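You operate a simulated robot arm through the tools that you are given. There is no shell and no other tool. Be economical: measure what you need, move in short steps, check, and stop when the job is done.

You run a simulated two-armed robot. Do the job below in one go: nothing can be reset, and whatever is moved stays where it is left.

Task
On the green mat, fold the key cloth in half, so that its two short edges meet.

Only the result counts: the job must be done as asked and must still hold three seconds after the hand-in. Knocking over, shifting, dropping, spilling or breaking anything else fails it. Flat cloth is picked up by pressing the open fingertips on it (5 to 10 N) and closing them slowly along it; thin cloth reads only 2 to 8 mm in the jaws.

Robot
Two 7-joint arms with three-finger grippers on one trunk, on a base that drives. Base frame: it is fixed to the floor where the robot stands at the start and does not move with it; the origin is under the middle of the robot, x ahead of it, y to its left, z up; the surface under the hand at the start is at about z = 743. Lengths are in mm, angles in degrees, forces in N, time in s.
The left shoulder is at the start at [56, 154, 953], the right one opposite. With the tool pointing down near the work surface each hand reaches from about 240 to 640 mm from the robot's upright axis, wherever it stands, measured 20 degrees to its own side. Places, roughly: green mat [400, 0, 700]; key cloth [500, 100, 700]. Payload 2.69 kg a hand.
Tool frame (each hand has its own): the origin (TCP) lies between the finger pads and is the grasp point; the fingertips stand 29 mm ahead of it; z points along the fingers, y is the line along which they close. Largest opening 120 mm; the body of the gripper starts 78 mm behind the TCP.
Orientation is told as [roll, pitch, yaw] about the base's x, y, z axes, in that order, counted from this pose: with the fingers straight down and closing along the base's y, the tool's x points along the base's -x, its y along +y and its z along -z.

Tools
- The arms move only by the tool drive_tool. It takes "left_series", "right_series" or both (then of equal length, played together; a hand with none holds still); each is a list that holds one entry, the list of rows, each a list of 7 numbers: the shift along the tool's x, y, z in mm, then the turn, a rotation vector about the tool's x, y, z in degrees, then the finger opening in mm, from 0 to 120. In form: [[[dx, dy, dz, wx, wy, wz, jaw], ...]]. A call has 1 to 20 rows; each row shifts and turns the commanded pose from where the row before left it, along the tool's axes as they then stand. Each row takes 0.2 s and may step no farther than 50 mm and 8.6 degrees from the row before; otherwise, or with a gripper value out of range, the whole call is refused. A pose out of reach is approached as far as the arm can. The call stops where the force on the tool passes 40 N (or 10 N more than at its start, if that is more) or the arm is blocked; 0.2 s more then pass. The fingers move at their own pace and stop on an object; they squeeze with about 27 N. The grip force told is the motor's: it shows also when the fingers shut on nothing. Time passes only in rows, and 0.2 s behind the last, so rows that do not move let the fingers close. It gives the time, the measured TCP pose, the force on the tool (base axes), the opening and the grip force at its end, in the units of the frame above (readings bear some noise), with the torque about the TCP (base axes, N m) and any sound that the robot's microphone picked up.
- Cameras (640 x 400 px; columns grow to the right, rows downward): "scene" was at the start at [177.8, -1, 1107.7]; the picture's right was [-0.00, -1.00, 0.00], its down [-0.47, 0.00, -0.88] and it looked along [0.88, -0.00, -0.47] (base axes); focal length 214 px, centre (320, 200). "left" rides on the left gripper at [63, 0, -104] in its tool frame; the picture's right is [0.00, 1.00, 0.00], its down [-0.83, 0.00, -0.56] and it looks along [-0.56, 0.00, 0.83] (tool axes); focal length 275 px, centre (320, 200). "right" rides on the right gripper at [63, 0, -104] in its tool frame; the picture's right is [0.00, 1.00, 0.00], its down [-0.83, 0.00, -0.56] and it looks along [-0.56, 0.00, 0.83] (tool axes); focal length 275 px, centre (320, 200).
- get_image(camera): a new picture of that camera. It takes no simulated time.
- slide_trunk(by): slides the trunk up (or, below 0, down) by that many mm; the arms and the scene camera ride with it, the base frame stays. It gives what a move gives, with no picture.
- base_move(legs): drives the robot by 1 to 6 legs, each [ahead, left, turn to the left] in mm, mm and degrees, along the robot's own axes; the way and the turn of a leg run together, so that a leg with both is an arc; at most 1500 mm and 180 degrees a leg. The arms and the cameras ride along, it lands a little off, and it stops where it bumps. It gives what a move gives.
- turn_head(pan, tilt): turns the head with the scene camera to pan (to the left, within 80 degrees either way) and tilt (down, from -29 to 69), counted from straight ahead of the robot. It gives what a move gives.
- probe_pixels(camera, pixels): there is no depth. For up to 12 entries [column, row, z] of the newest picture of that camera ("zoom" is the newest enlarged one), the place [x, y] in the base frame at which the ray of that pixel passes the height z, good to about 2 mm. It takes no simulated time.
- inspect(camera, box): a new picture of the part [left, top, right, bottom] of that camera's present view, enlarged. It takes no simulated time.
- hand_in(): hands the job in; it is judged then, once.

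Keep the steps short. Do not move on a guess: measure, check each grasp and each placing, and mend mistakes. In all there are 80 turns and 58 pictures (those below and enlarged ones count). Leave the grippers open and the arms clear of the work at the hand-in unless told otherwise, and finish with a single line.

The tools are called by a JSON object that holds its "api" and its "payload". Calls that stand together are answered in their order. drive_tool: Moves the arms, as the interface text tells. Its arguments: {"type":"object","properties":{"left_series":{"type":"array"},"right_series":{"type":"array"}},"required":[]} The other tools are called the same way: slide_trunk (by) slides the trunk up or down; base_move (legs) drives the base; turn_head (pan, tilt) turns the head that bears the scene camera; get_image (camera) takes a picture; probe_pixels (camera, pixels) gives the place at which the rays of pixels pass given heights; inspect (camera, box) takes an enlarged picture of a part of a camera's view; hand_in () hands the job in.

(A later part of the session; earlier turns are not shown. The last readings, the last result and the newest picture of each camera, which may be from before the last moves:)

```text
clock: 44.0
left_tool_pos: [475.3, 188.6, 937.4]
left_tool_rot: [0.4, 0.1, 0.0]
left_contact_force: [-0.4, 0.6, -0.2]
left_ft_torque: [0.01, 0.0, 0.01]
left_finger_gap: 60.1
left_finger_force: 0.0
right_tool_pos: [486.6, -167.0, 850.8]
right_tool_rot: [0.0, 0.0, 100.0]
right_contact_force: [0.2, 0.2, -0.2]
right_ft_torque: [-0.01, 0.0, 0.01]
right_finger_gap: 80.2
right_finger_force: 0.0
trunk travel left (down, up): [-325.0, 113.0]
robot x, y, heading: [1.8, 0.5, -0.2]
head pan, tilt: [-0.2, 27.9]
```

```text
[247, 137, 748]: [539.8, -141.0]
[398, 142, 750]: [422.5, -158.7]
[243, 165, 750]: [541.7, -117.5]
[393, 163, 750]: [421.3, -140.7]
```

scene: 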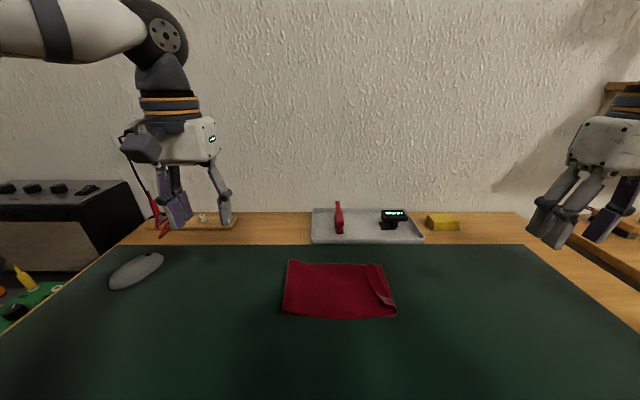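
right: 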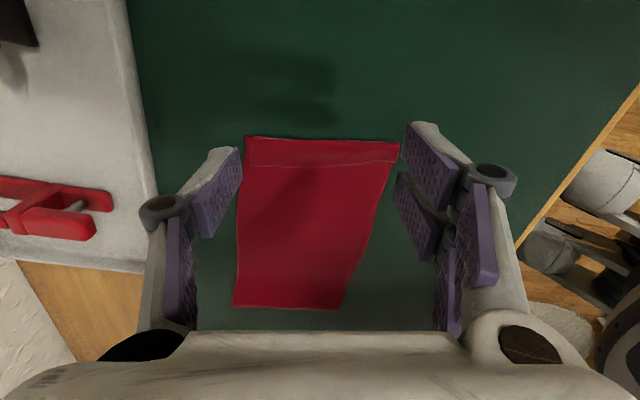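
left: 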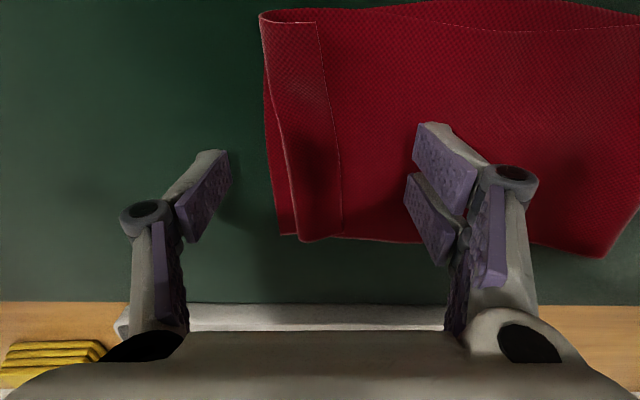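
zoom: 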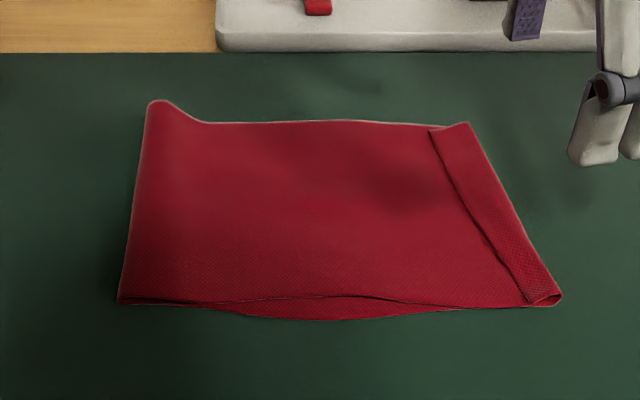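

I go back over the flap's middle (482, −137), press to the same depth plus 0.4 mm, and check the force.

{"api": "drive_tool", "payload": {"right_series": [[[-15, -0.6, 0, 0, 0, 0, 80], [-15, -0.6, 20, 0, 0, 0, 80], [0, 0, 25, 0, 0, 0, 80], [0, 0, 20, 0, 0, 0, 80], [0, 0, 10, 0, 0, 0, 80], [0, 0, 4, 0, 0, 0, 80], [0, 0, 1.4, 0, 0, 0, 80], [0, 0, 0, 0, 0, 0, 80]]]}}

{"api": "get_image", "payload": {"camera": "right"}}

```text
clock: 45.8
left_tool_pos: [475.8, 188.5, 935.9]
left_tool_rot: [0.5, 0.1, 0.0]
left_contact_force: [0.0, -0.3, 0.1]
left_ft_torque: [-0.01, 0.0, -0.03]
left_finger_gap: 59.8
left_finger_force: 0.0
right_tool_pos: [479.6, -138.9, 771.7]
right_tool_rot: [-0.1, 0.1, 100.1]
right_contact_force: [-0.8, -1.5, 0.4]
right_ft_torque: [-0.02, 0.01, 0.0]
right_finger_gap: 80.0
right_finger_force: 0.6
trunk travel left (down, up): [-325.0, 113.0]
robot x, y, heading: [0.3, -2.5, 0.3]
head pan, tilt: [-0.2, 27.9]
```

```text
26 pictures are left
```

right: 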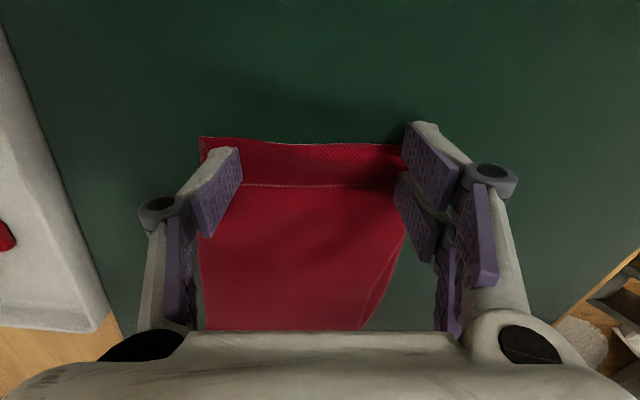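

I press 0.8 mm more and drag 40 mm to the right.

{"api": "drive_tool", "payload": {"right_series": [[[0, 0, 0.8, 0, 0, 0, 80], [3.9, 0.7, 0, 0, 0, 0, 80], [3.9, 0.7, 0, 0, 0, 0, 80], [3.9, 0.7, 0, 0, 0, 0, 80], [3.9, 0.7, 0, 0, 0, 0, 80], [3.9, 0.7, 0, 0, 0, 0, 80], [3.9, 0.7, 0, 0, 0, 0, 80], [3.9, 0.7, 0, 0, 0, 0, 80], [3.9, 0.7, 0, 0, 0, 0, 80], [3.9, 0.7, 0, 0, 0, 0, 80], [3.9, 0.7, 0, 0, 0, 0, 80], [0, 0, -20, 0, 0, 0, 80], [0, 0, -30, 0, 0, 0, 80], [0, 0, -30, 0, 0, 0, 80], [0, 0, 0, 0, 0, 0, 80]]]}}

{"api": "get_image", "payload": {"camera": "right"}}

{"api": "inspect", "payload": {"camera": "scene", "box": [250, 230, 430, 342]}}

```text
clock: 49.0
left_tool_pos: [475.4, 186.8, 936.3]
left_tool_rot: [0.4, 0.0, 0.1]
left_contact_force: [-0.1, 0.3, 0.3]
left_ft_torque: [0.01, 0.02, 0.04]
left_finger_gap: 60.2
left_finger_force: 0.0
right_tool_pos: [481.2, -179.3, 850.6]
right_tool_rot: [-0.2, 0.0, 99.9]
right_contact_force: [-1.2, -0.1, -1.6]
right_ft_torque: [0.0, 0.03, -0.02]
right_finger_gap: 80.1
right_finger_force: 0.0
trunk travel left (down, up): [-325.0, 113.0]
robot x, y, heading: [1.8, -0.3, 0.0]
head pan, tilt: [-0.2, 27.9]
```

```text
25 pictures are left
```

right: 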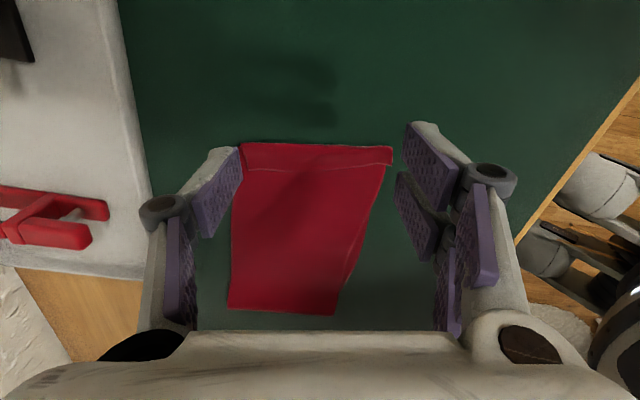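

```text
3.56 times, centred on (340, 286) of scene
```

zoom: 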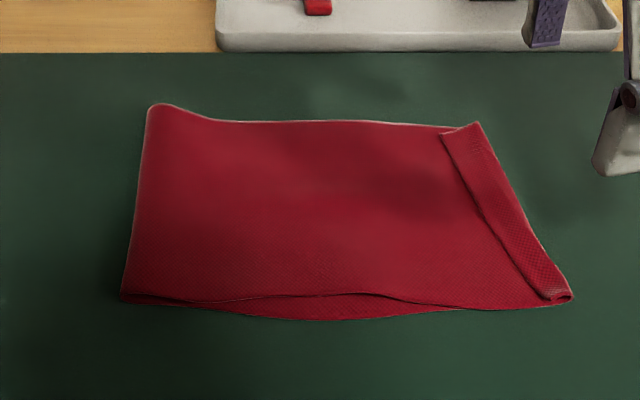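

The flap still clings. A better idea is to pinch the upper layer left of the flap, lift it so the free end hangs and the flap unfolds by gravity and its own stiffness, and then lay it down again. This also lets me reposition the edge. I measure while turning the hand back to yaw 0 with jaws at 36.

{"api": "probe_pixels", "payload": {"camera": "zoom", "pixels": [[121, 297, 748], [573, 296, 748], [479, 122, 748], [441, 134, 748], [547, 299, 750], [460, 309, 745]]}}

{"api": "drive_tool", "payload": {"right_series": [[[0, 0, 0, 0, 0, 8.4, 70], [0, 0, 0, 0, 0, 8.4, 60], [0, 0, 0, 0, 0, 8.4, 50], [0, 0, 0, 0, 0, 8.4, 36], [0, 0, 0, 0, 0, 8.4, 36], [0, 0, 0, 0, 0, 8.4, 36], [0, 0, 0, 0, 0, 8.4, 36], [0, 0, 0, 0, 0, 8.4, 36], [0, 0, 0, 0, 0, 8.4, 36], [0, 0, 0, 0, 0, 8.4, 36], [0, 0, 0, 0, 0, 8.4, 36], [0, 0, 0, 0, 0, 7.6, 36], [0, 20, 0, 0, 0, 0, 36], [0, 25, 0, 0, 0, 0, 36], [0, 30, 10, 0, 0, 0, 36], [0, 5, 15, 0, 0, 0, 36], [0, 0, 15, 0, 0, 0, 36], [0, 0, 0, 0, 0, 0, 36]]]}}

{"api": "get_image", "payload": {"camera": "right"}}

```text
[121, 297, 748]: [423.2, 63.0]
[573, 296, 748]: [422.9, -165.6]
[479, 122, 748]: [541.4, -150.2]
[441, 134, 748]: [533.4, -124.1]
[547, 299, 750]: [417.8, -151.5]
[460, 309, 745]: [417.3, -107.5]
```

```text
clock: 52.8
left_tool_pos: [476.8, 189.1, 935.7]
left_tool_rot: [0.4, -0.1, 0.0]
left_contact_force: [-0.1, 0.2, 0.1]
left_ft_torque: [0.02, 0.01, 0.02]
left_finger_gap: 60.0
left_finger_force: 0.0
right_tool_pos: [483.3, -96.2, 810.0]
right_tool_rot: [0.0, 0.0, 0.1]
right_contact_force: [-0.2, -0.5, 0.3]
right_ft_torque: [-0.02, -0.02, -0.03]
right_finger_gap: 35.9
right_finger_force: 0.1
trunk travel left (down, up): [-325.0, 113.0]
robot x, y, heading: [0.4, 3.6, -0.1]
head pan, tilt: [-0.2, 27.9]
```

```text
23 pictures are left
```

right: 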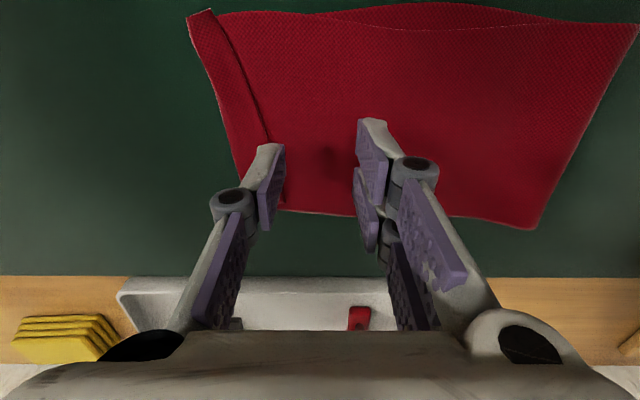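

The fingers straddle plain upper cloth, left of the flap. I lower to contact.

{"api": "drive_tool", "payload": {"right_series": [[[0, 0, 12, 0, 0, 0, 36], [0, 0, 12, 0, 0, 0, 36], [0, 0, 8, 0, 0, 0, 36], [0, 0, 4, 0, 0, 0, 36], [0, 0, 0.8, 0, 0, 0, 36], [0, 0, 0, 0, 0, 0, 36]]]}}

{"api": "drive_tool", "payload": {"right_series": [[[0, 0, 0.6, 0, 0, 0, 36], [0, 0, 0, 0, 0, 0, 36]]]}}

```text
clock: 54.2
left_tool_pos: [475.7, 188.2, 935.6]
left_tool_rot: [0.4, 0.1, 0.0]
left_contact_force: [-1.1, 0.1, -0.5]
left_ft_torque: [0.02, 0.01, -0.01]
left_finger_gap: 60.0
left_finger_force: 0.0
right_tool_pos: [481.8, -98.5, 773.6]
right_tool_rot: [0.0, -0.1, 0.1]
right_contact_force: [0.1, 0.6, 1.8]
right_ft_torque: [0.02, -0.01, -0.01]
right_finger_gap: 35.9
right_finger_force: 0.0
trunk travel left (down, up): [-325.0, 113.0]
robot x, y, heading: [1.7, -2.3, 0.2]
head pan, tilt: [-0.2, 27.9]
```

```text
clock: 54.8
left_tool_pos: [475.1, 188.1, 936.0]
left_tool_rot: [0.3, 0.1, 0.1]
left_contact_force: [0.2, 0.5, -0.1]
left_ft_torque: [0.03, 0.03, -0.02]
left_finger_gap: 59.9
left_finger_force: 0.1
right_tool_pos: [480.2, -98.6, 772.6]
right_tool_rot: [0.0, -0.2, 0.1]
right_contact_force: [2.8, -1.4, 7.6]
right_ft_torque: [0.02, -0.09, -0.01]
right_finger_gap: 35.9
right_finger_force: 0.0
trunk travel left (down, up): [-325.0, 113.0]
robot x, y, heading: [-0.6, -0.0, -0.2]
head pan, tilt: [-0.2, 27.9]
```

The press is 7.6 N and even on both tips. I back off 0.1 mm and close slowly.

{"api": "drive_tool", "payload": {"right_series": [[[0, 0, -0.1, 0, 0, 0, 34], [0, 0, 0, 0, 0, 0, 31], [0, 0, 0, 0, 0, 0, 28], [0, 0, 0, 0, 0, 0, 25], [0, 0, 0, 0, 0, 0, 22], [0, 0, 0, 0, 0, 0, 19], [0, 0, 0, 0, 0, 0, 16], [0, 0, 0, 0, 0, 0, 13], [0, 0, 0, 0, 0, 0, 10], [0, 0, 0, 0, 0, 0, 7], [0, 0, 0, 0, 0, 0, 4], [0, 0, 0, 0, 0, 0, 0], [0, 0, 0, 0, 0, 0, 0], [0, 0, 0, 0, 0, 0, 0]]]}}

{"api": "get_image", "payload": {"camera": "right"}}

```text
clock: 57.8
left_tool_pos: [475.7, 188.0, 937.8]
left_tool_rot: [0.4, 0.1, 0.0]
left_contact_force: [-0.2, 0.0, 0.6]
left_ft_torque: [0.03, -0.02, 0.01]
left_finger_gap: 60.0
left_finger_force: 0.0
right_tool_pos: [481.1, -98.5, 773.1]
right_tool_rot: [0.0, -0.1, 0.1]
right_contact_force: [-0.1, 1.0, 0.2]
right_ft_torque: [0.09, -0.01, 0.01]
right_finger_gap: 2.8
right_finger_force: 25.9
trunk travel left (down, up): [-325.0, 113.0]
robot x, y, heading: [-0.2, 2.9, -0.0]
head pan, tilt: [-0.2, 27.9]
```

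```text
22 pictures are left
```

right: 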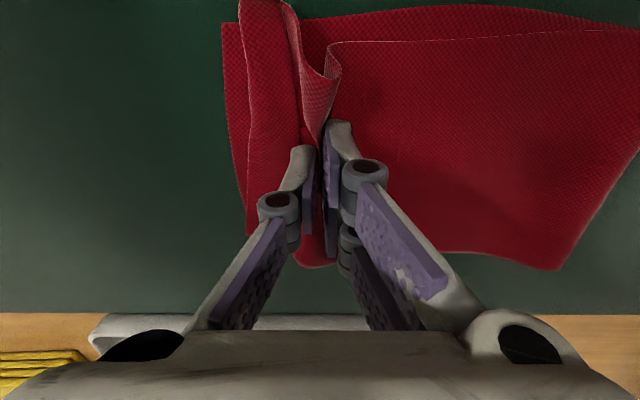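

The gap is 2.8 mm, with a ridge of the upper layer only; the lower layer stays flat. I lift 95 mm, moving slightly left so nothing is dragged.

{"api": "drive_tool", "payload": {"right_series": [[[0, 0, -8, 0, 0, 0, 0], [0, 0, -10, 0, 0, 0, 0], [0, 1, -10, 0, 0, 0, 0], [0, 2, -10, 0, 0, 0, 0], [0, 2, -10, 0, 0, 0, 0], [0, 3, -10, 0, 0, 0, 0], [0, 3, -12, 0, 0, 0, 0], [0, 4, -12, 0, 0, 0, 0], [0, 5, -13, 0, 0, 0, 0], [0, 0, 0, 0, 0, 0, 0], [0, 0, 0, 0, 0, 0, 0]]]}}

{"api": "get_image", "payload": {"camera": "right"}}

{"api": "inspect", "payload": {"camera": "scene", "box": [250, 200, 430, 312]}}

```text
clock: 60.2
left_tool_pos: [476.3, 187.7, 936.0]
left_tool_rot: [0.3, 0.0, 0.1]
left_contact_force: [-0.5, 0.4, -0.6]
left_ft_torque: [-0.04, 0.01, -0.02]
left_finger_gap: 59.7
left_finger_force: 0.0
right_tool_pos: [482.4, -78.3, 868.1]
right_tool_rot: [0.0, -0.1, 0.0]
right_contact_force: [-0.2, 0.3, 0.0]
right_ft_torque: [0.01, -0.01, -0.01]
right_finger_gap: 2.5
right_finger_force: 25.2
trunk travel left (down, up): [-325.0, 113.0]
robot x, y, heading: [0.9, -3.6, -0.1]
head pan, tilt: [-0.2, 27.9]
```

```text
21 pictures are left
```

right: 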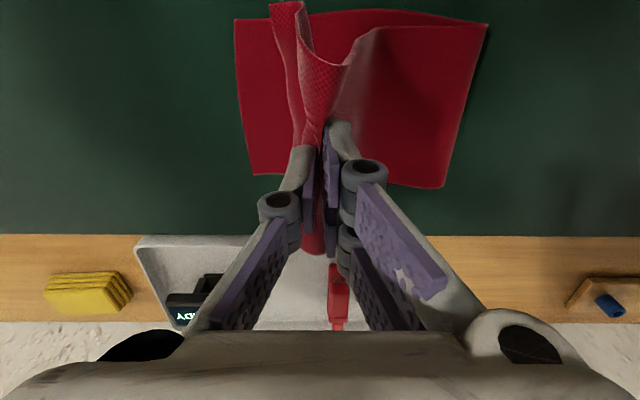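

```text
3.56 times, centred on (340, 256) of scene
```

zoom: 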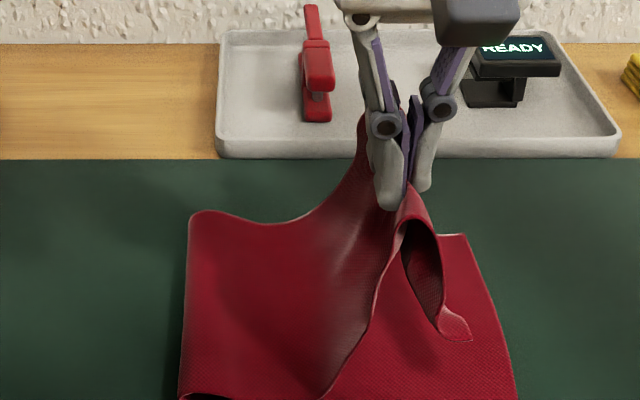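

The free end hangs and the flap seems to have opened toward the right. I look closer, including the near corner.

{"api": "inspect", "payload": {"camera": "scene", "box": [330, 240, 410, 320]}}

{"api": "inspect", "payload": {"camera": "right", "box": [220, 0, 380, 120]}}

{"api": "probe_pixels", "payload": {"camera": "right", "pixels": [[236, 20, 745], [253, 173, 745], [488, 23, 750], [444, 187, 750]]}}

```text
5.00 times, centred on (370, 280) of scene
```

zoom: 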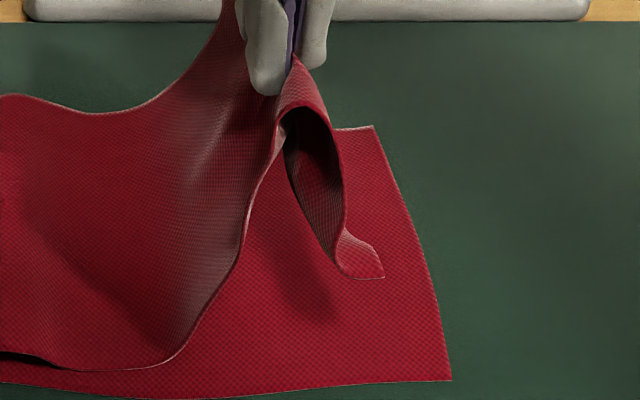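

```text
3.33 times, centred on (300, 60) of right
```

zoom: 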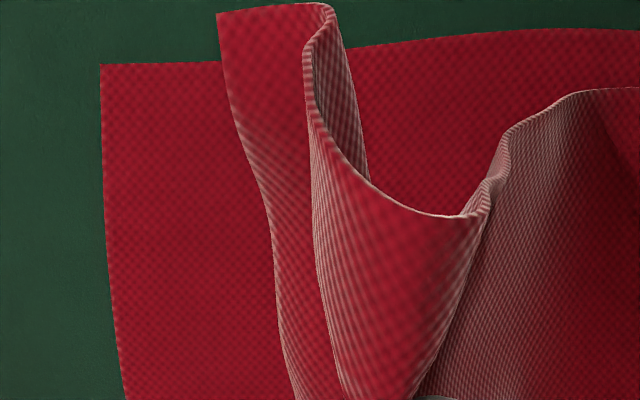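

```text
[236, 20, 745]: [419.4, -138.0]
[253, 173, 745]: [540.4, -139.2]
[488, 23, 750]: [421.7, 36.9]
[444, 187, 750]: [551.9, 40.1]
```

The flap has opened outward to the right, and the lower edge is straight at y ≈ −139. Now I lay the tail down with the edge near −135: first to y ≈ −95 while lowering to TCP 835.

{"api": "drive_tool", "payload": {"right_series": [[[0, -5, 8, 0, 0, 0, 0], [0, -5, 8, 0, 0, 0, 0], [0, -5, 8, 0, 0, 0, 0], [0, -2, 8, 0, 0, 0, 0], [0, 0, 0, 0, 0, 0, 0]]]}}

{"api": "inspect", "payload": {"camera": "scene", "box": [270, 220, 420, 330]}}

```text
clock: 61.4
left_tool_pos: [475.1, 187.9, 936.1]
left_tool_rot: [0.4, -0.1, 0.0]
left_contact_force: [0.1, -0.3, -1.0]
left_ft_torque: [0.06, 0.02, 0.03]
left_finger_gap: 60.3
left_finger_force: 0.0
right_tool_pos: [480.5, -96.1, 836.2]
right_tool_rot: [0.1, 0.0, 0.1]
right_contact_force: [-0.5, 0.4, 0.5]
right_ft_torque: [0.07, -0.05, -0.02]
right_finger_gap: 1.6
right_finger_force: 26.0
trunk travel left (down, up): [-325.0, 113.0]
robot x, y, heading: [1.6, -1.8, -0.1]
head pan, tilt: [-0.2, 27.9]
```

```text
3.64 times, centred on (345, 275) of scene
```

zoom: 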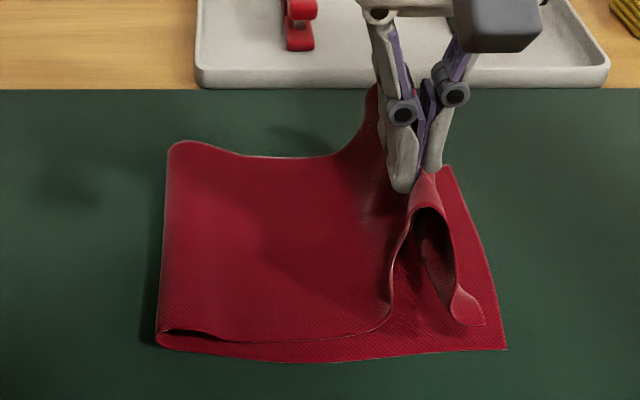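

The edge is about to touch, and the grip is slowly thinning (1.6 mm). I lower diagonally to the left so the tail lies down to the right.

{"api": "drive_tool", "payload": {"right_series": [[[0, 3, 8, 0, 0, 0, 0], [0, 4, 8, 0, 0, 0, 0], [0, 5, 8, 0, 0, 0, 0], [0, 6, 8, 0, 0, 0, 0], [0, 6, 8, 0, 0, 0, 0], [0, 6, 8, 0, 0, 0, 0], [0, 3, 6, 0, 0, 0, 0], [0, 0, 0, 0, 0, 0, 0]]]}}

{"api": "inspect", "payload": {"camera": "scene", "box": [270, 220, 420, 330]}}

{"api": "get_image", "payload": {"camera": "right"}}

```text
clock: 63.2
left_tool_pos: [475.3, 186.7, 935.1]
left_tool_rot: [0.4, 0.0, 0.0]
left_contact_force: [0.3, 0.2, 0.5]
left_ft_torque: [0.01, -0.01, 0.04]
left_finger_gap: 59.9
left_finger_force: 0.1
right_tool_pos: [482.0, -64.4, 781.2]
right_tool_rot: [0.0, -0.1, 0.0]
right_contact_force: [-1.1, -0.4, 0.0]
right_ft_torque: [0.08, -0.03, 0.04]
right_finger_gap: 1.5
right_finger_force: 24.5
trunk travel left (down, up): [-325.0, 113.0]
robot x, y, heading: [-1.5, -1.7, 0.1]
head pan, tilt: [-0.2, 27.9]
```

```text
3.64 times, centred on (345, 275) of scene
```

zoom: 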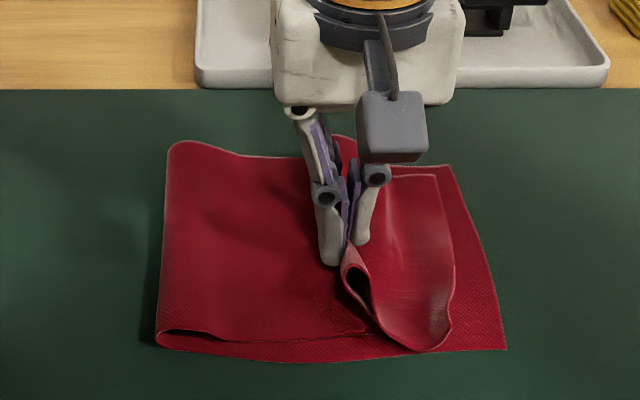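

```text
15 pictures are left
```

right: 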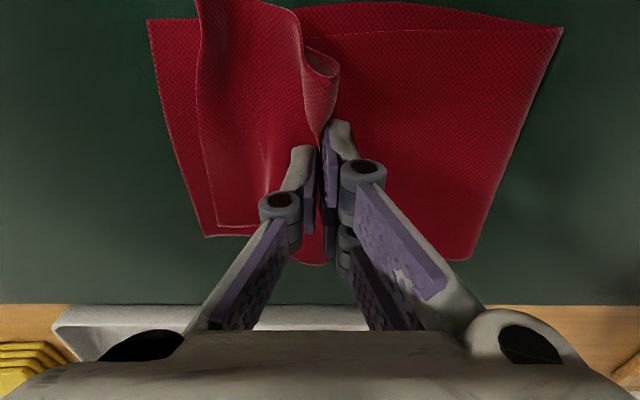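

The tail now lies flat to the right, with its edge about 15–20 mm short of the lower edge. Releasing the ridge should take up that slack. I open and raise.

{"api": "drive_tool", "payload": {"right_series": [[[0, 0, 0, 0, 0, 0, 8], [0, 0, 0, 0, 0, 0, 16], [0, 0, 0, 0, 0, 0, 26], [0, 0, 0, 0, 0, 0, 36], [0, 0, -15, 0, 0, 0, 36], [0, 0, -25, 0, 0, 0, 36], [0, 0, -30, 0, 0, 0, 36], [0, 0, -10, 0, 0, 0, 36], [0, 0, 0, 0, 0, 0, 36]]]}}

{"api": "get_image", "payload": {"camera": "right"}}

```text
clock: 65.2
left_tool_pos: [476.8, 188.1, 936.6]
left_tool_rot: [0.3, 0.1, 0.0]
left_contact_force: [0.3, 0.6, 0.9]
left_ft_torque: [0.0, 0.04, -0.01]
left_finger_gap: 60.1
left_finger_force: 0.1
right_tool_pos: [482.4, -65.7, 861.2]
right_tool_rot: [0.0, -0.1, 0.1]
right_contact_force: [0.2, -0.8, -0.2]
right_ft_torque: [0.0, 0.03, 0.03]
right_finger_gap: 36.1
right_finger_force: 0.0
trunk travel left (down, up): [-325.0, 113.0]
robot x, y, heading: [4.8, 1.3, -0.0]
head pan, tilt: [-0.2, 27.9]
```

```text
14 pictures are left
```

right: 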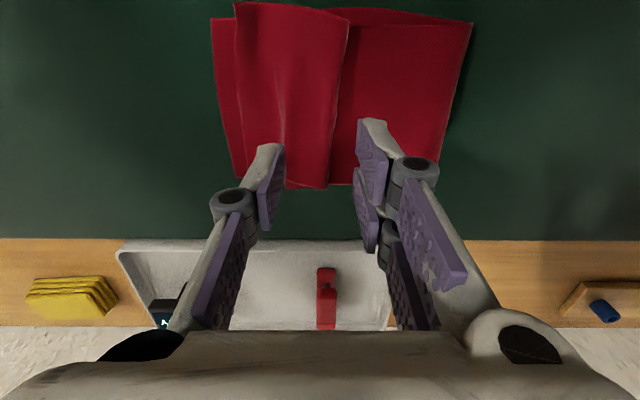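

The ridge has flopped over as a pleat (fold edge near column 340), with the edge still short. I pull the pleat out by pressing spread fingertips on the tail and dragging it right, then drag the main part left with the other hand. First the right hand turns to yaw 90°.

{"api": "probe_pixels", "payload": {"camera": "right", "pixels": [[212, 20, 745], [234, 178, 745], [237, 3, 748], [262, 140, 748], [348, 22, 750], [329, 186, 750], [472, 24, 750], [432, 175, 750]]}}

{"api": "drive_tool", "payload": {"right_series": [[[0, -5, 0, 0, 0, -8.2, 50], [0, -5, 0, 0, 0, -8.2, 60], [0, -4, 0, 0, 0, -8.2, 70], [0, 0, 0, 0, 0, -8.2, 80], [0, 0, 0, 0, 0, -8.2, 80], [0, 0, 0, 0, 0, -8.2, 80], [0, 0, 0, 0, 0, -8.2, 80], [0, 0, 0, 0, 0, -8.2, 80], [0, 0, 0, 0, 0, -8.2, 80], [0, 0, 0, 0, 0, -8.2, 80], [0, 0, 0, 0, 0, -8, 80], [10, 0, 0, 0, 0, 0, 80], [12, 0, 0, 0, 0, 0, 80], [0, 0, 0, 0, 0, 0, 80]]]}}

{"api": "get_image", "payload": {"camera": "right"}}

```text
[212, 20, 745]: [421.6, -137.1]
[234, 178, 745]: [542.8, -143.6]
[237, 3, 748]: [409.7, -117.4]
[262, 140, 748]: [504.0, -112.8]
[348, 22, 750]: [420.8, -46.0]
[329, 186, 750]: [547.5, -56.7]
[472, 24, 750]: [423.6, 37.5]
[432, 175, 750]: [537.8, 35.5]
```

```text
clock: 68.2
left_tool_pos: [475.8, 187.8, 935.9]
left_tool_rot: [0.4, 0.1, 0.0]
left_contact_force: [-0.8, 0.3, 0.4]
left_ft_torque: [-0.04, -0.05, -0.03]
left_finger_gap: 59.9
left_finger_force: 0.1
right_tool_pos: [483.1, -98.4, 861.7]
right_tool_rot: [0.0, 0.0, 90.2]
right_contact_force: [-1.3, 0.5, 0.7]
right_ft_torque: [0.01, 0.02, 0.01]
right_finger_gap: 79.9
right_finger_force: 0.0
trunk travel left (down, up): [-325.0, 113.0]
robot x, y, heading: [0.5, 0.6, 0.1]
head pan, tilt: [-0.2, 27.9]
```

```text
13 pictures are left
```

right: 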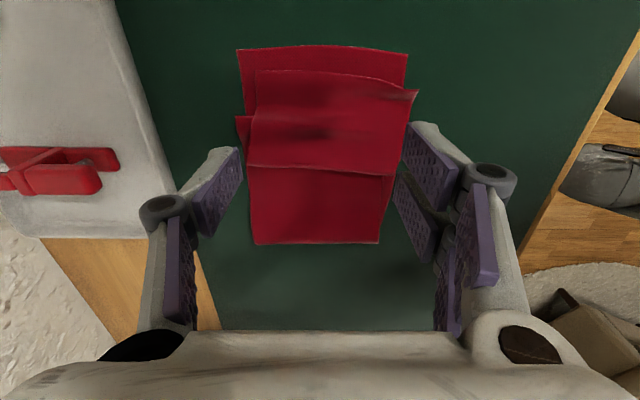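

The tail edge is at y ≈ −118, the lower edge at −140, the pleat edge at −50 and the fold at +37. So the tail must go 22 mm right, and the main upper layer must then be drawn left to undo the pleat. I lower the right hand onto the tail.

{"api": "drive_tool", "payload": {"right_series": [[[0, 0, 25, 0, 0, 0, 80], [0, 0, 25, 0, 0, 0, 80], [0, 0, 20, 0, 0, 0, 80], [0, 0, 10, 0, 0, 0, 80], [0, 0, 5, 0, 0, 0, 80], [0, 0, 3, 0, 0, 0, 80], [0, 0, 0, 0, 0, 0, 80]]]}}

{"api": "drive_tool", "payload": {"right_series": [[[0, 0, 1.2, 0, 0, 0, 80], [0, 0, 0, 0, 0, 0, 80]]]}}

```text
clock: 69.8
left_tool_pos: [475.3, 189.0, 935.1]
left_tool_rot: [0.3, 0.0, 0.0]
left_contact_force: [-0.1, -0.1, 1.0]
left_ft_torque: [0.03, 0.0, 0.02]
left_finger_gap: 59.9
left_finger_force: 0.1
right_tool_pos: [481.9, -97.5, 774.7]
right_tool_rot: [-0.1, 0.0, 90.1]
right_contact_force: [0.1, 1.1, -0.5]
right_ft_torque: [-0.01, 0.0, -0.03]
right_finger_gap: 80.0
right_finger_force: 0.0
trunk travel left (down, up): [-325.0, 113.0]
robot x, y, heading: [-1.8, -0.2, 0.0]
head pan, tilt: [-0.2, 27.9]
```

```text
clock: 70.4
left_tool_pos: [476.3, 187.7, 936.5]
left_tool_rot: [0.4, 0.0, 0.0]
left_contact_force: [-0.5, 0.6, 0.2]
left_ft_torque: [0.0, -0.01, -0.01]
left_finger_gap: 59.8
left_finger_force: 0.0
right_tool_pos: [482.4, -98.2, 773.6]
right_tool_rot: [-0.1, 0.0, 90.1]
right_contact_force: [-0.4, 0.1, -0.1]
right_ft_torque: [-0.02, 0.03, -0.02]
right_finger_gap: 79.9
right_finger_force: 0.0
trunk travel left (down, up): [-325.0, 113.0]
robot x, y, heading: [-0.0, 1.5, 0.1]
head pan, tilt: [-0.2, 27.9]
```

{"api": "drive_tool", "payload": {"right_series": [[[0, 0, 0.8, 0, 0, 0, 80], [0, 0, 0, 0, 0, 0, 80]]]}}

{"api": "drive_tool", "payload": {"right_series": [[[0, 0, 0.5, 0, 0, 0, 80], [0, 0, 0, 0, 0, 0, 80]]]}}

```text
clock: 71.0
left_tool_pos: [475.1, 187.5, 935.7]
left_tool_rot: [0.4, 0.0, 0.0]
left_contact_force: [0.0, -1.1, 0.2]
left_ft_torque: [0.01, -0.02, 0.02]
left_finger_gap: 59.9
left_finger_force: 0.0
right_tool_pos: [483.0, -99.6, 773.0]
right_tool_rot: [0.0, 0.1, 90.1]
right_contact_force: [0.3, -0.2, 0.9]
right_ft_torque: [0.0, -0.02, -0.01]
right_finger_gap: 80.3
right_finger_force: 0.1
trunk travel left (down, up): [-325.0, 113.0]
robot x, y, heading: [2.7, -0.9, -0.0]
head pan, tilt: [-0.2, 27.9]
```

```text
clock: 71.6
left_tool_pos: [476.2, 189.2, 935.6]
left_tool_rot: [0.4, 0.0, 0.1]
left_contact_force: [-0.1, -1.1, 0.2]
left_ft_torque: [0.01, 0.03, -0.02]
left_finger_gap: 59.8
left_finger_force: 0.0
right_tool_pos: [480.9, -99.2, 772.6]
right_tool_rot: [-0.1, 0.0, 90.0]
right_contact_force: [0.8, -0.1, 0.3]
right_ft_torque: [-0.01, 0.01, 0.01]
right_finger_gap: 80.2
right_finger_force: 0.1
trunk travel left (down, up): [-325.0, 113.0]
robot x, y, heading: [6.4, -0.5, -0.1]
head pan, tilt: [-0.2, 27.9]
```

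{"api": "drive_tool", "payload": {"right_series": [[[0, 0, 0.6, 0, 0, 0, 80], [0, 0, 0, 0, 0, 0, 80]]]}}

{"api": "drive_tool", "payload": {"right_series": [[[4, 0, 0, 0, 0, 0, 80], [4, 0, 0, 0, 0, 0, 80], [4, 0, 0, 0, 0, 0, 80], [4, 0, 0, 0, 0, 0, 80], [4, 0, 0, 0, 0, 0, 80], [3, 0, 0, 0, 0, 0, 80], [0, 0, 0, 0, 0, 0, 80]]]}}

{"api": "get_image", "payload": {"camera": "right"}}

```text
clock: 72.2
left_tool_pos: [476.1, 186.9, 936.5]
left_tool_rot: [0.5, 0.0, 0.0]
left_contact_force: [-0.2, -0.1, 0.8]
left_ft_torque: [-0.01, 0.01, 0.01]
left_finger_gap: 60.1
left_finger_force: 0.1
right_tool_pos: [481.7, -98.4, 772.3]
right_tool_rot: [0.0, 0.0, 90.1]
right_contact_force: [0.1, -0.6, 1.2]
right_ft_torque: [-0.02, -0.02, -0.01]
right_finger_gap: 80.1
right_finger_force: 0.1
trunk travel left (down, up): [-325.0, 113.0]
robot x, y, heading: [2.4, 0.0, 0.1]
head pan, tilt: [-0.2, 27.9]
```

```text
clock: 73.8
left_tool_pos: [474.8, 189.6, 936.8]
left_tool_rot: [0.4, 0.0, 0.0]
left_contact_force: [-0.2, 0.3, 0.6]
left_ft_torque: [0.01, -0.01, 0.01]
left_finger_gap: 60.2
left_finger_force: 0.1
right_tool_pos: [482.9, -121.9, 772.4]
right_tool_rot: [-0.1, 0.0, 90.1]
right_contact_force: [0.2, 0.5, 0.6]
right_ft_torque: [-0.03, 0.0, -0.02]
right_finger_gap: 79.9
right_finger_force: 0.2
trunk travel left (down, up): [-325.0, 113.0]
robot x, y, heading: [-1.0, -2.4, -0.1]
head pan, tilt: [-0.2, 27.9]
```

```text
12 pictures are left
```

right: 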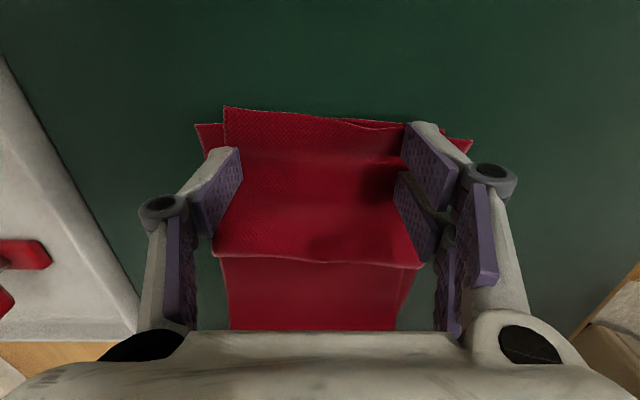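

The tail edge has now come to the lower edge. I measure both.

{"api": "probe_pixels", "payload": {"camera": "right", "pixels": [[225, 107, 748], [340, 118, 748], [402, 124, 748], [197, 125, 745], [471, 140, 745], [212, 252, 750], [422, 265, 750]]}}

```text
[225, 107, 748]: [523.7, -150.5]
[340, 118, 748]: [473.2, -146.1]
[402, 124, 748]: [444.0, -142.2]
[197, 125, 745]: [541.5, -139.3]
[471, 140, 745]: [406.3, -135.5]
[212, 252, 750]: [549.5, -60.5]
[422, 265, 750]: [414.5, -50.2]
```

The tail edge is about 8 mm past the lower edge, shifted 15 mm toward the robot, and turned about 4°. While still pressing, I move it +14 in x and +6 in y, and turn it +4°.

{"api": "drive_tool", "payload": {"right_series": [[[-1, -3, 0, 0, 0, -1, 80], [-1, -3, 0, 0, 0, -1, 80], [-1, -3, 0, 0, 0, -1, 80], [-1, -3, 0, 0, 0, -1, 80], [-2, -2, 0, 0, 0, 0, 80], [0, 0, 0, 0, 0, 0, 80]]]}}

{"api": "get_image", "payload": {"camera": "right"}}

```text
clock: 75.2
left_tool_pos: [476.1, 187.3, 935.6]
left_tool_rot: [0.4, 0.0, -0.1]
left_contact_force: [0.3, -0.5, 0.1]
left_ft_torque: [0.0, -0.02, -0.01]
left_finger_gap: 59.8
left_finger_force: 0.1
right_tool_pos: [497.1, -116.6, 771.7]
right_tool_rot: [-0.1, 0.0, 94.1]
right_contact_force: [0.3, 0.3, -0.8]
right_ft_torque: [-0.02, -0.03, -0.04]
right_finger_gap: 80.1
right_finger_force: 0.1
trunk travel left (down, up): [-325.0, 113.0]
robot x, y, heading: [1.4, -0.2, 0.2]
head pan, tilt: [-0.2, 27.9]
```

```text
11 pictures are left
```

right: 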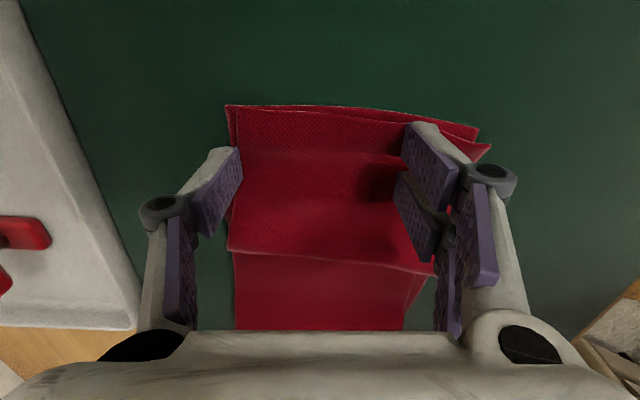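

The edges now nearly coincide. I keep the right hand pressing there and press 0.5 mm more. Meanwhile the left hand turns to yaw −90°, spreads, and comes over the main layer at y ≈ −20.

{"api": "drive_tool", "payload": {"left_series": [[[0, 0, 0, 0, 0, 8.2, 70], [0, 0, 0, 0, 0, 8.2, 80], [0, 0, 0, 0, 0, 8.2, 80], [0, 0, 0, 0, 0, 8.2, 80], [0, 0, 0, 0, 0, 8.2, 80], [0, 0, 0, 0, 0, 8.2, 80], [0, 0, 0, 0, 0, 8.2, 80], [0, 0, 0, 0, 0, 8.2, 80], [0, 0, 0, 0, 0, 8.2, 80], [0, 0, 0, 0, 0, 8.2, 80], [0, 0, 0, 0, 0, 8, 80], [-30, 0, 0, 0, 0, 0, 80], [-40, 0, 0, 0, 0, 0, 80], [-40, 1, 20, 0, 0, 0, 80], [-40, 1, 20, 0, 0, 0, 80], [-30, 1, 20, 0, 0, 0, 80], [-20, 1, 20, 0, 0, 0, 80], [-8, 1, 20, 0, 0, 0, 80], [0, 0, 20, 0, 0, 0, 80], [0, 0, 10, 0, 0, 0, 80]]], "right_series": [[[0, 0, 0.5, 0, 0, 0, 80], [0, 0, 0, 0, 0, 0, 80], [0, 0, 0, 0, 0, 0, 80], [0, 0, 0, 0, 0, 0, 80], [0, 0, 0, 0, 0, 0, 80], [0, 0, 0, 0, 0, 0, 80], [0, 0, 0, 0, 0, 0, 80], [0, 0, 0, 0, 0, 0, 80], [0, 0, 0, 0, 0, 0, 80], [0, 0, 0, 0, 0, 0, 80], [0, 0, 0, 0, 0, 0, 80], [0, 0, 0, 0, 0, 0, 80], [0, 0, 0, 0, 0, 0, 80], [0, 0, 0, 0, 0, 0, 80], [0, 0, 0, 0, 0, 0, 80], [0, 0, 0, 0, 0, 0, 80], [0, 0, 0, 0, 0, 0, 80], [0, 0, 0, 0, 0, 0, 80], [0, 0, 0, 0, 0, 0, 80], [0, 0, 0, 0, 0, 0, 80]]]}}

{"api": "get_image", "payload": {"camera": "left"}}

```text
clock: 79.4
left_tool_pos: [485.3, -18.7, 802.6]
left_tool_rot: [0.0, 0.5, -90.0]
left_contact_force: [-0.4, 1.2, -1.0]
left_ft_torque: [-0.01, 0.02, -0.02]
left_finger_gap: 79.9
left_finger_force: 0.1
right_tool_pos: [496.7, -115.9, 771.5]
right_tool_rot: [-0.1, 0.0, 94.0]
right_contact_force: [0.3, 0.7, -1.2]
right_ft_torque: [0.01, 0.0, 0.04]
right_finger_gap: 80.1
right_finger_force: 0.1
trunk travel left (down, up): [-325.0, 113.0]
robot x, y, heading: [-1.2, -0.8, -0.0]
head pan, tilt: [-0.2, 27.9]
```

```text
10 pictures are left
```

left: 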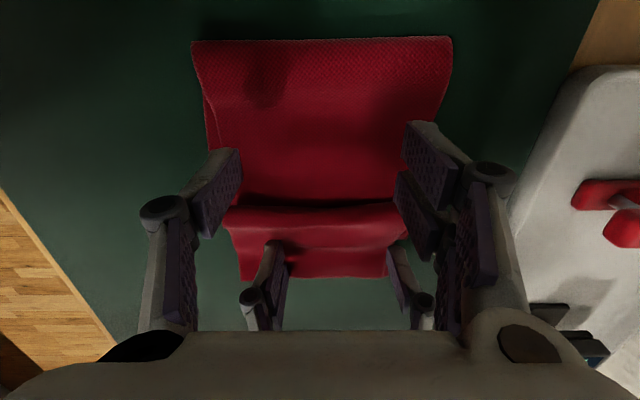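

The main layer lies clear between the left fingertips, with the pleat edge at row 207. I lower the left hand to contact and press the right slightly more.

{"api": "drive_tool", "payload": {"left_series": [[[0, 0, 12, 0, 0, 0, 80], [0, 0, 10, 0, 0, 0, 80], [0, 0, 6, 0, 0, 0, 80], [0, 0, 1, 0, 0, 0, 80], [0, 0, 0, 0, 0, 0, 80]]], "right_series": [[[0, 0, 0.4, 0, 0, 0, 80], [0, 0, 0.2, 0, 0, 0, 80], [0, 0, 0, 0, 0, 0, 80], [0, 0, 0, 0, 0, 0, 80], [0, 0, 0, 0, 0, 0, 80]]]}}

{"api": "drive_tool", "payload": {"left_series": [[[0, 0, 0.8, 0, 0, 0, 80], [0, 0, 0, 0, 0, 0, 80]]]}}

```text
clock: 80.6
left_tool_pos: [483.7, -18.8, 772.3]
left_tool_rot: [0.0, 0.4, -90.0]
left_contact_force: [-0.3, -0.1, -0.1]
left_ft_torque: [0.0, -0.01, -0.01]
left_finger_gap: 80.0
left_finger_force: 0.0
right_tool_pos: [497.4, -115.6, 770.9]
right_tool_rot: [-0.1, 0.0, 94.1]
right_contact_force: [0.1, 0.3, 0.4]
right_ft_torque: [-0.02, 0.0, 0.02]
right_finger_gap: 80.0
right_finger_force: 0.0
trunk travel left (down, up): [-325.0, 113.0]
robot x, y, heading: [-2.1, 1.8, 0.1]
head pan, tilt: [-0.2, 27.9]
```

```text
clock: 81.2
left_tool_pos: [484.0, -17.7, 772.6]
left_tool_rot: [0.0, 0.4, -90.0]
left_contact_force: [-0.5, -0.1, 0.1]
left_ft_torque: [0.03, -0.01, 0.01]
left_finger_gap: 80.3
left_finger_force: 0.1
right_tool_pos: [496.5, -115.9, 768.9]
right_tool_rot: [0.0, 0.0, 94.1]
right_contact_force: [0.4, 1.0, 0.0]
right_ft_torque: [0.02, 0.06, -0.01]
right_finger_gap: 80.1
right_finger_force: 0.1
trunk travel left (down, up): [-325.0, 113.0]
robot x, y, heading: [-1.3, -3.0, -0.3]
head pan, tilt: [-0.2, 27.9]
```

Still no force; with wide jaws the tips evidently sit a little higher. I continue with small presses on both hands.

{"api": "drive_tool", "payload": {"left_series": [[[0, 0, 0.7, 0, 0, 0, 80], [0, 0, 0, 0, 0, 0, 80]]], "right_series": [[[0, 0, 0.6, 0, 0, 0, 80], [0, 0, 0, 0, 0, 0, 80]]]}}

{"api": "drive_tool", "payload": {"left_series": [[[0, 0, 0.6, 0, 0, 0, 80], [0, 0, 0, 0, 0, 0, 80]]], "right_series": [[[0, 0, 0.5, 0, 0, 0, 80], [0, 0, 0, 0, 0, 0, 80]]]}}

```text
clock: 81.8
left_tool_pos: [481.1, -17.9, 772.6]
left_tool_rot: [-0.1, 0.4, -90.0]
left_contact_force: [-0.5, 0.5, 0.3]
left_ft_torque: [0.0, 0.0, 0.0]
left_finger_gap: 80.0
left_finger_force: 0.0
right_tool_pos: [497.2, -115.4, 769.2]
right_tool_rot: [-0.2, -0.1, 94.1]
right_contact_force: [0.5, -1.4, 1.3]
right_ft_torque: [-0.01, 0.01, 0.01]
right_finger_gap: 80.2
right_finger_force: 0.0
trunk travel left (down, up): [-325.0, 113.0]
robot x, y, heading: [-1.6, -1.6, -0.1]
head pan, tilt: [-0.2, 27.9]
```

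```text
clock: 82.4
left_tool_pos: [482.5, -18.0, 771.8]
left_tool_rot: [0.1, 0.4, -89.9]
left_contact_force: [0.3, 0.3, -1.0]
left_ft_torque: [0.0, 0.03, -0.02]
left_finger_gap: 80.0
left_finger_force: 0.2
right_tool_pos: [496.7, -115.4, 769.2]
right_tool_rot: [-0.1, 0.0, 94.1]
right_contact_force: [1.6, -0.5, 4.4]
right_ft_torque: [0.03, 0.12, 0.03]
right_finger_gap: 80.6
right_finger_force: 0.0
trunk travel left (down, up): [-325.0, 113.0]
robot x, y, heading: [1.0, 0.2, -0.0]
head pan, tilt: [-0.2, 27.9]
```

The right hand now presses 4.4 N. I lower the left another 1 mm and start the leftward drag of 48 mm.

{"api": "drive_tool", "payload": {"left_series": [[[0, 0, 0.8, 0, 0, 0, 80], [0, 0, 0.3, 0, 0, 0, 80], [4, 0, 0, 0, 0, 0, 80], [4, 0, 0, 0, 0, 0, 80], [4, 0, 0, 0, 0, 0, 80], [4, 0, 0, 0, 0, 0, 80], [4, 0, 0, 0, 0, 0, 80], [4, 0, 0, 0, 0, 0, 80], [4, 0, 0, 0, 0, 0, 80], [4, 0, 0, 0, 0, 0, 80], [4, 0, 0, 0, 0, 0, 80], [4, 0, 0, 0, 0, 0, 80], [4, 0, 0, 0, 0, 0, 80], [4, 0, 0, 0, 0, 0, 80], [0, 0, 0, 0, 0, 0, 80]]]}}

{"api": "get_image", "payload": {"camera": "left"}}

```text
clock: 85.6
left_tool_pos: [484.9, 30.5, 771.6]
left_tool_rot: [0.1, 0.3, -90.0]
left_contact_force: [0.6, -0.3, 0.1]
left_ft_torque: [0.0, 0.01, 0.01]
left_finger_gap: 80.1
left_finger_force: 0.2
right_tool_pos: [496.3, -114.7, 768.0]
right_tool_rot: [-0.1, 0.0, 94.1]
right_contact_force: [-0.5, -0.4, 4.4]
right_ft_torque: [-0.07, 0.06, 0.01]
right_finger_gap: 80.3
right_finger_force: 0.1
trunk travel left (down, up): [-325.0, 113.0]
robot x, y, heading: [-2.5, 1.4, -0.1]
head pan, tilt: [-0.2, 27.9]
```

```text
9 pictures are left
```

left: 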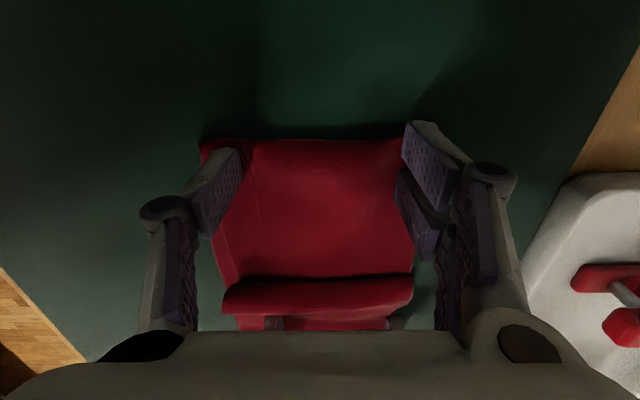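

{"api": "probe_pixels", "payload": {"camera": "left", "pixels": [[300, 140, 752], [205, 142, 752], [320, 280, 752], [405, 140, 752]]}}

```text
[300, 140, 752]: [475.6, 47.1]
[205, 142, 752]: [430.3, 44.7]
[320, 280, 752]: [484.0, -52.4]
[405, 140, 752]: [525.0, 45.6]
```

The fold moved from +37 to +46, so the drag works but slips because the press is too light. I repeat with about 1.5 mm more press over a longer stroke.

{"api": "drive_tool", "payload": {"left_series": [[[0, 0, -15, 0, 0, 0, 80], [-27, 0, 0, 0, 0, 0, 80], [-27, 0, 0, 0, 0, 0, 80], [0, 0, 12, 0, 0, 0, 80], [0, 0, 4, 0, 0, 0, 80], [0, 0, 0.5, 0, 0, 0, 80], [0, 0, 0, 0, 0, 0, 80]]]}}

{"api": "drive_tool", "payload": {"left_series": [[[0, 0, 0.4, 0, 0, 0, 80], [0, 0, 0, 0, 0, 0, 80]]]}}

```text
clock: 86.8
left_tool_pos: [486.8, -22.7, 771.4]
left_tool_rot: [0.3, 0.4, -89.6]
left_contact_force: [0.4, 4.2, 0.2]
left_ft_torque: [-0.43, -0.04, 0.03]
left_finger_gap: 80.2
left_finger_force: 0.1
right_tool_pos: [495.8, -118.8, 768.0]
right_tool_rot: [-0.1, 0.2, 93.8]
right_contact_force: [-0.8, -1.8, 5.3]
right_ft_torque: [0.34, 0.21, -0.06]
right_finger_gap: 81.9
right_finger_force: 1.3
trunk travel left (down, up): [-325.0, 113.0]
robot x, y, heading: [2.3, 3.6, 0.0]
head pan, tilt: [-0.2, 27.9]
stopped in row 6 (left hand): the force on the tool passed its limit at 43 N (the readings are from after the stop); the commanded pose is now the measured one
```

```text
clock: 87.4
left_tool_pos: [486.8, -23.2, 770.9]
left_tool_rot: [0.4, 0.4, -89.6]
left_contact_force: [1.9, 6.7, -1.1]
left_ft_torque: [-0.86, 0.25, 0.2]
left_finger_gap: 79.7
left_finger_force: 0.1
right_tool_pos: [496.9, -118.5, 769.7]
right_tool_rot: [0.0, 0.4, 93.7]
right_contact_force: [-1.3, -5.7, 8.0]
right_ft_torque: [1.02, -0.11, 0.01]
right_finger_gap: 80.7
right_finger_force: 0.4
trunk travel left (down, up): [-325.0, 113.0]
robot x, y, heading: [1.8, 0.9, -0.1]
head pan, tilt: [-0.2, 27.9]
```

The hands touched each other at 95 mm spacing: forces are +6.7 and −5.7 in y. I move the left hand 9 mm back to the left and then press down a little.

{"api": "drive_tool", "payload": {"left_series": [[[5, 0, 0, 0, 0, 0, 80], [4, 0, 0, 0, 0, 0, 80], [0, 0, 0, 0, 0, 0, 80]]]}}

{"api": "drive_tool", "payload": {"left_series": [[[0, 0, 0.8, 0, 0, 0, 80], [0, 0, 0, 0, 0, 0, 80]]]}}

{"api": "drive_tool", "payload": {"left_series": [[[0, 0, 0.6, 0, 0, 0, 80], [0, 0, 0, 0, 0, 0, 80]]]}}

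```text
clock: 88.2
left_tool_pos: [486.9, -13.4, 769.9]
left_tool_rot: [0.4, 0.3, -89.7]
left_contact_force: [0.0, -0.3, -0.5]
left_ft_torque: [0.01, -0.01, 0.0]
left_finger_gap: 79.8
left_finger_force: 0.1
right_tool_pos: [495.9, -118.1, 768.6]
right_tool_rot: [0.0, 0.2, 93.9]
right_contact_force: [0.6, 0.1, 9.7]
right_ft_torque: [-0.05, 0.22, -0.01]
right_finger_gap: 81.7
right_finger_force: 1.0
trunk travel left (down, up): [-325.0, 113.0]
robot x, y, heading: [-0.7, -0.3, 0.0]
head pan, tilt: [-0.2, 27.9]
```

```text
clock: 88.8
left_tool_pos: [486.3, -12.9, 770.9]
left_tool_rot: [0.3, 0.3, -89.6]
left_contact_force: [-0.3, 1.2, 0.4]
left_ft_torque: [0.0, 0.03, 0.02]
left_finger_gap: 80.1
left_finger_force: 0.0
right_tool_pos: [496.0, -117.0, 768.5]
right_tool_rot: [0.0, 0.2, 93.8]
right_contact_force: [0.0, 0.5, 8.8]
right_ft_torque: [-0.08, 0.24, -0.01]
right_finger_gap: 80.5
right_finger_force: 0.2
trunk travel left (down, up): [-325.0, 113.0]
robot x, y, heading: [2.2, -2.3, 0.0]
head pan, tilt: [-0.2, 27.9]
```

```text
clock: 89.4
left_tool_pos: [485.7, -14.3, 769.7]
left_tool_rot: [0.3, 0.3, -89.6]
left_contact_force: [1.1, 1.1, -0.7]
left_ft_torque: [-0.03, 0.0, -0.02]
left_finger_gap: 79.9
left_finger_force: 0.0
right_tool_pos: [496.8, -117.0, 767.8]
right_tool_rot: [0.1, 0.3, 93.8]
right_contact_force: [-1.9, 1.1, 16.4]
right_ft_torque: [-0.07, 0.45, -0.05]
right_finger_gap: 81.1
right_finger_force: 7.8
trunk travel left (down, up): [-325.0, 113.0]
robot x, y, heading: [0.7, -3.0, -0.0]
head pan, tilt: [-0.2, 27.9]
```

{"api": "drive_tool", "payload": {"left_series": [[[0, 0, 0.7, 0, 0, 0, 80], [0, 0, 0, 0, 0, 0, 80]]], "right_series": [[[0, 0, -0.4, 0, 0, 0, 80], [0, 0, 0, 0, 0, 0, 80]]]}}

{"api": "drive_tool", "payload": {"left_series": [[[0, 0, 0.4, 0, 0, 0, 80], [0, 0, 0, 0, 0, 0, 80]]]}}

```text
clock: 90.0
left_tool_pos: [486.4, -13.6, 769.7]
left_tool_rot: [0.3, 0.4, -89.8]
left_contact_force: [-0.5, 0.5, 2.9]
left_ft_torque: [0.01, -0.01, -0.01]
left_finger_gap: 80.5
left_finger_force: 0.9
right_tool_pos: [495.9, -117.9, 769.8]
right_tool_rot: [0.1, 0.3, 93.8]
right_contact_force: [-0.7, -0.3, 13.7]
right_ft_torque: [-0.08, 0.27, 0.0]
right_finger_gap: 80.5
right_finger_force: 7.0
trunk travel left (down, up): [-325.0, 113.0]
robot x, y, heading: [-0.4, 3.7, -0.0]
head pan, tilt: [-0.2, 27.9]
```

```text
clock: 90.6
left_tool_pos: [484.9, -13.8, 768.4]
left_tool_rot: [0.3, 0.3, -89.6]
left_contact_force: [1.2, 1.0, 4.4]
left_ft_torque: [-0.01, -0.05, 0.04]
left_finger_gap: 80.3
left_finger_force: 0.0
right_tool_pos: [495.8, -117.3, 768.5]
right_tool_rot: [0.0, 0.2, 93.8]
right_contact_force: [0.8, -1.0, 6.2]
right_ft_torque: [-0.09, 0.09, 0.08]
right_finger_gap: 79.9
right_finger_force: 0.1
trunk travel left (down, up): [-325.0, 113.0]
robot x, y, heading: [2.3, -2.3, -0.3]
head pan, tilt: [-0.2, 27.9]
```

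Both press about 5 N. I drag the left hand 64 mm to the left.

{"api": "drive_tool", "payload": {"left_series": [[[4, 0, 0, 0, 0, 0, 80], [4, 0, 0, 0, 0, 0, 80], [4, 0, 0, 0, 0, 0, 80], [4, 0, 0, 0, 0, 0, 80], [4, 0, 0, 0, 0, 0, 80], [4, 0, 0, 0, 0, 0, 80], [4, 0, 0, 0, 0, 0, 80], [4, 0, 0, 0, 0, 0, 80], [4, 0, 0, 0, 0, 0, 80], [4, 0, 0, 0, 0, 0, 80], [4, 0, 0, 0, 0, 0, 80], [4, 0, 0, 0, 0, 0, 80], [4, 0, 0, 0, 0, 0, 80], [4, 0, 0, 0, 0, 0, 80], [4, 0, 0, 0, 0, 0, 80], [4, 0, 0, 0, 0, 0, 80], [0, 0, 0, 0, 0, 0, 80]]]}}

{"api": "get_image", "payload": {"camera": "left"}}

```text
clock: 94.2
left_tool_pos: [486.6, 50.6, 771.3]
left_tool_rot: [0.3, 0.3, -89.8]
left_contact_force: [-0.3, -0.3, 0.0]
left_ft_torque: [-0.05, 0.01, 0.0]
left_finger_gap: 79.9
left_finger_force: 0.0
right_tool_pos: [496.0, -118.4, 768.9]
right_tool_rot: [0.0, 0.2, 93.7]
right_contact_force: [-0.1, -1.0, 7.3]
right_ft_torque: [-0.08, 0.13, 0.02]
right_finger_gap: 80.2
right_finger_force: 0.0
trunk travel left (down, up): [-325.0, 113.0]
robot x, y, heading: [0.2, -1.2, -0.0]
head pan, tilt: [-0.2, 27.9]
```

```text
8 pictures are left
```

left: 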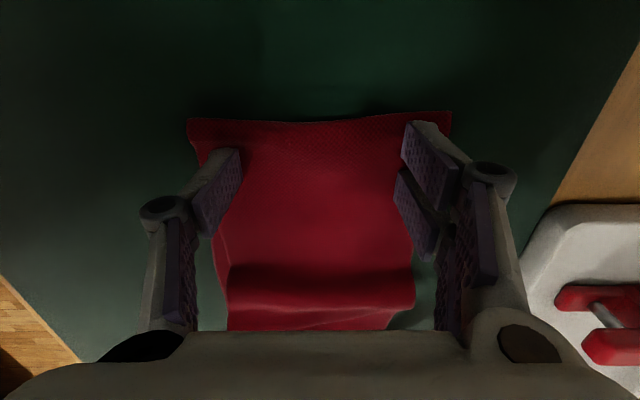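

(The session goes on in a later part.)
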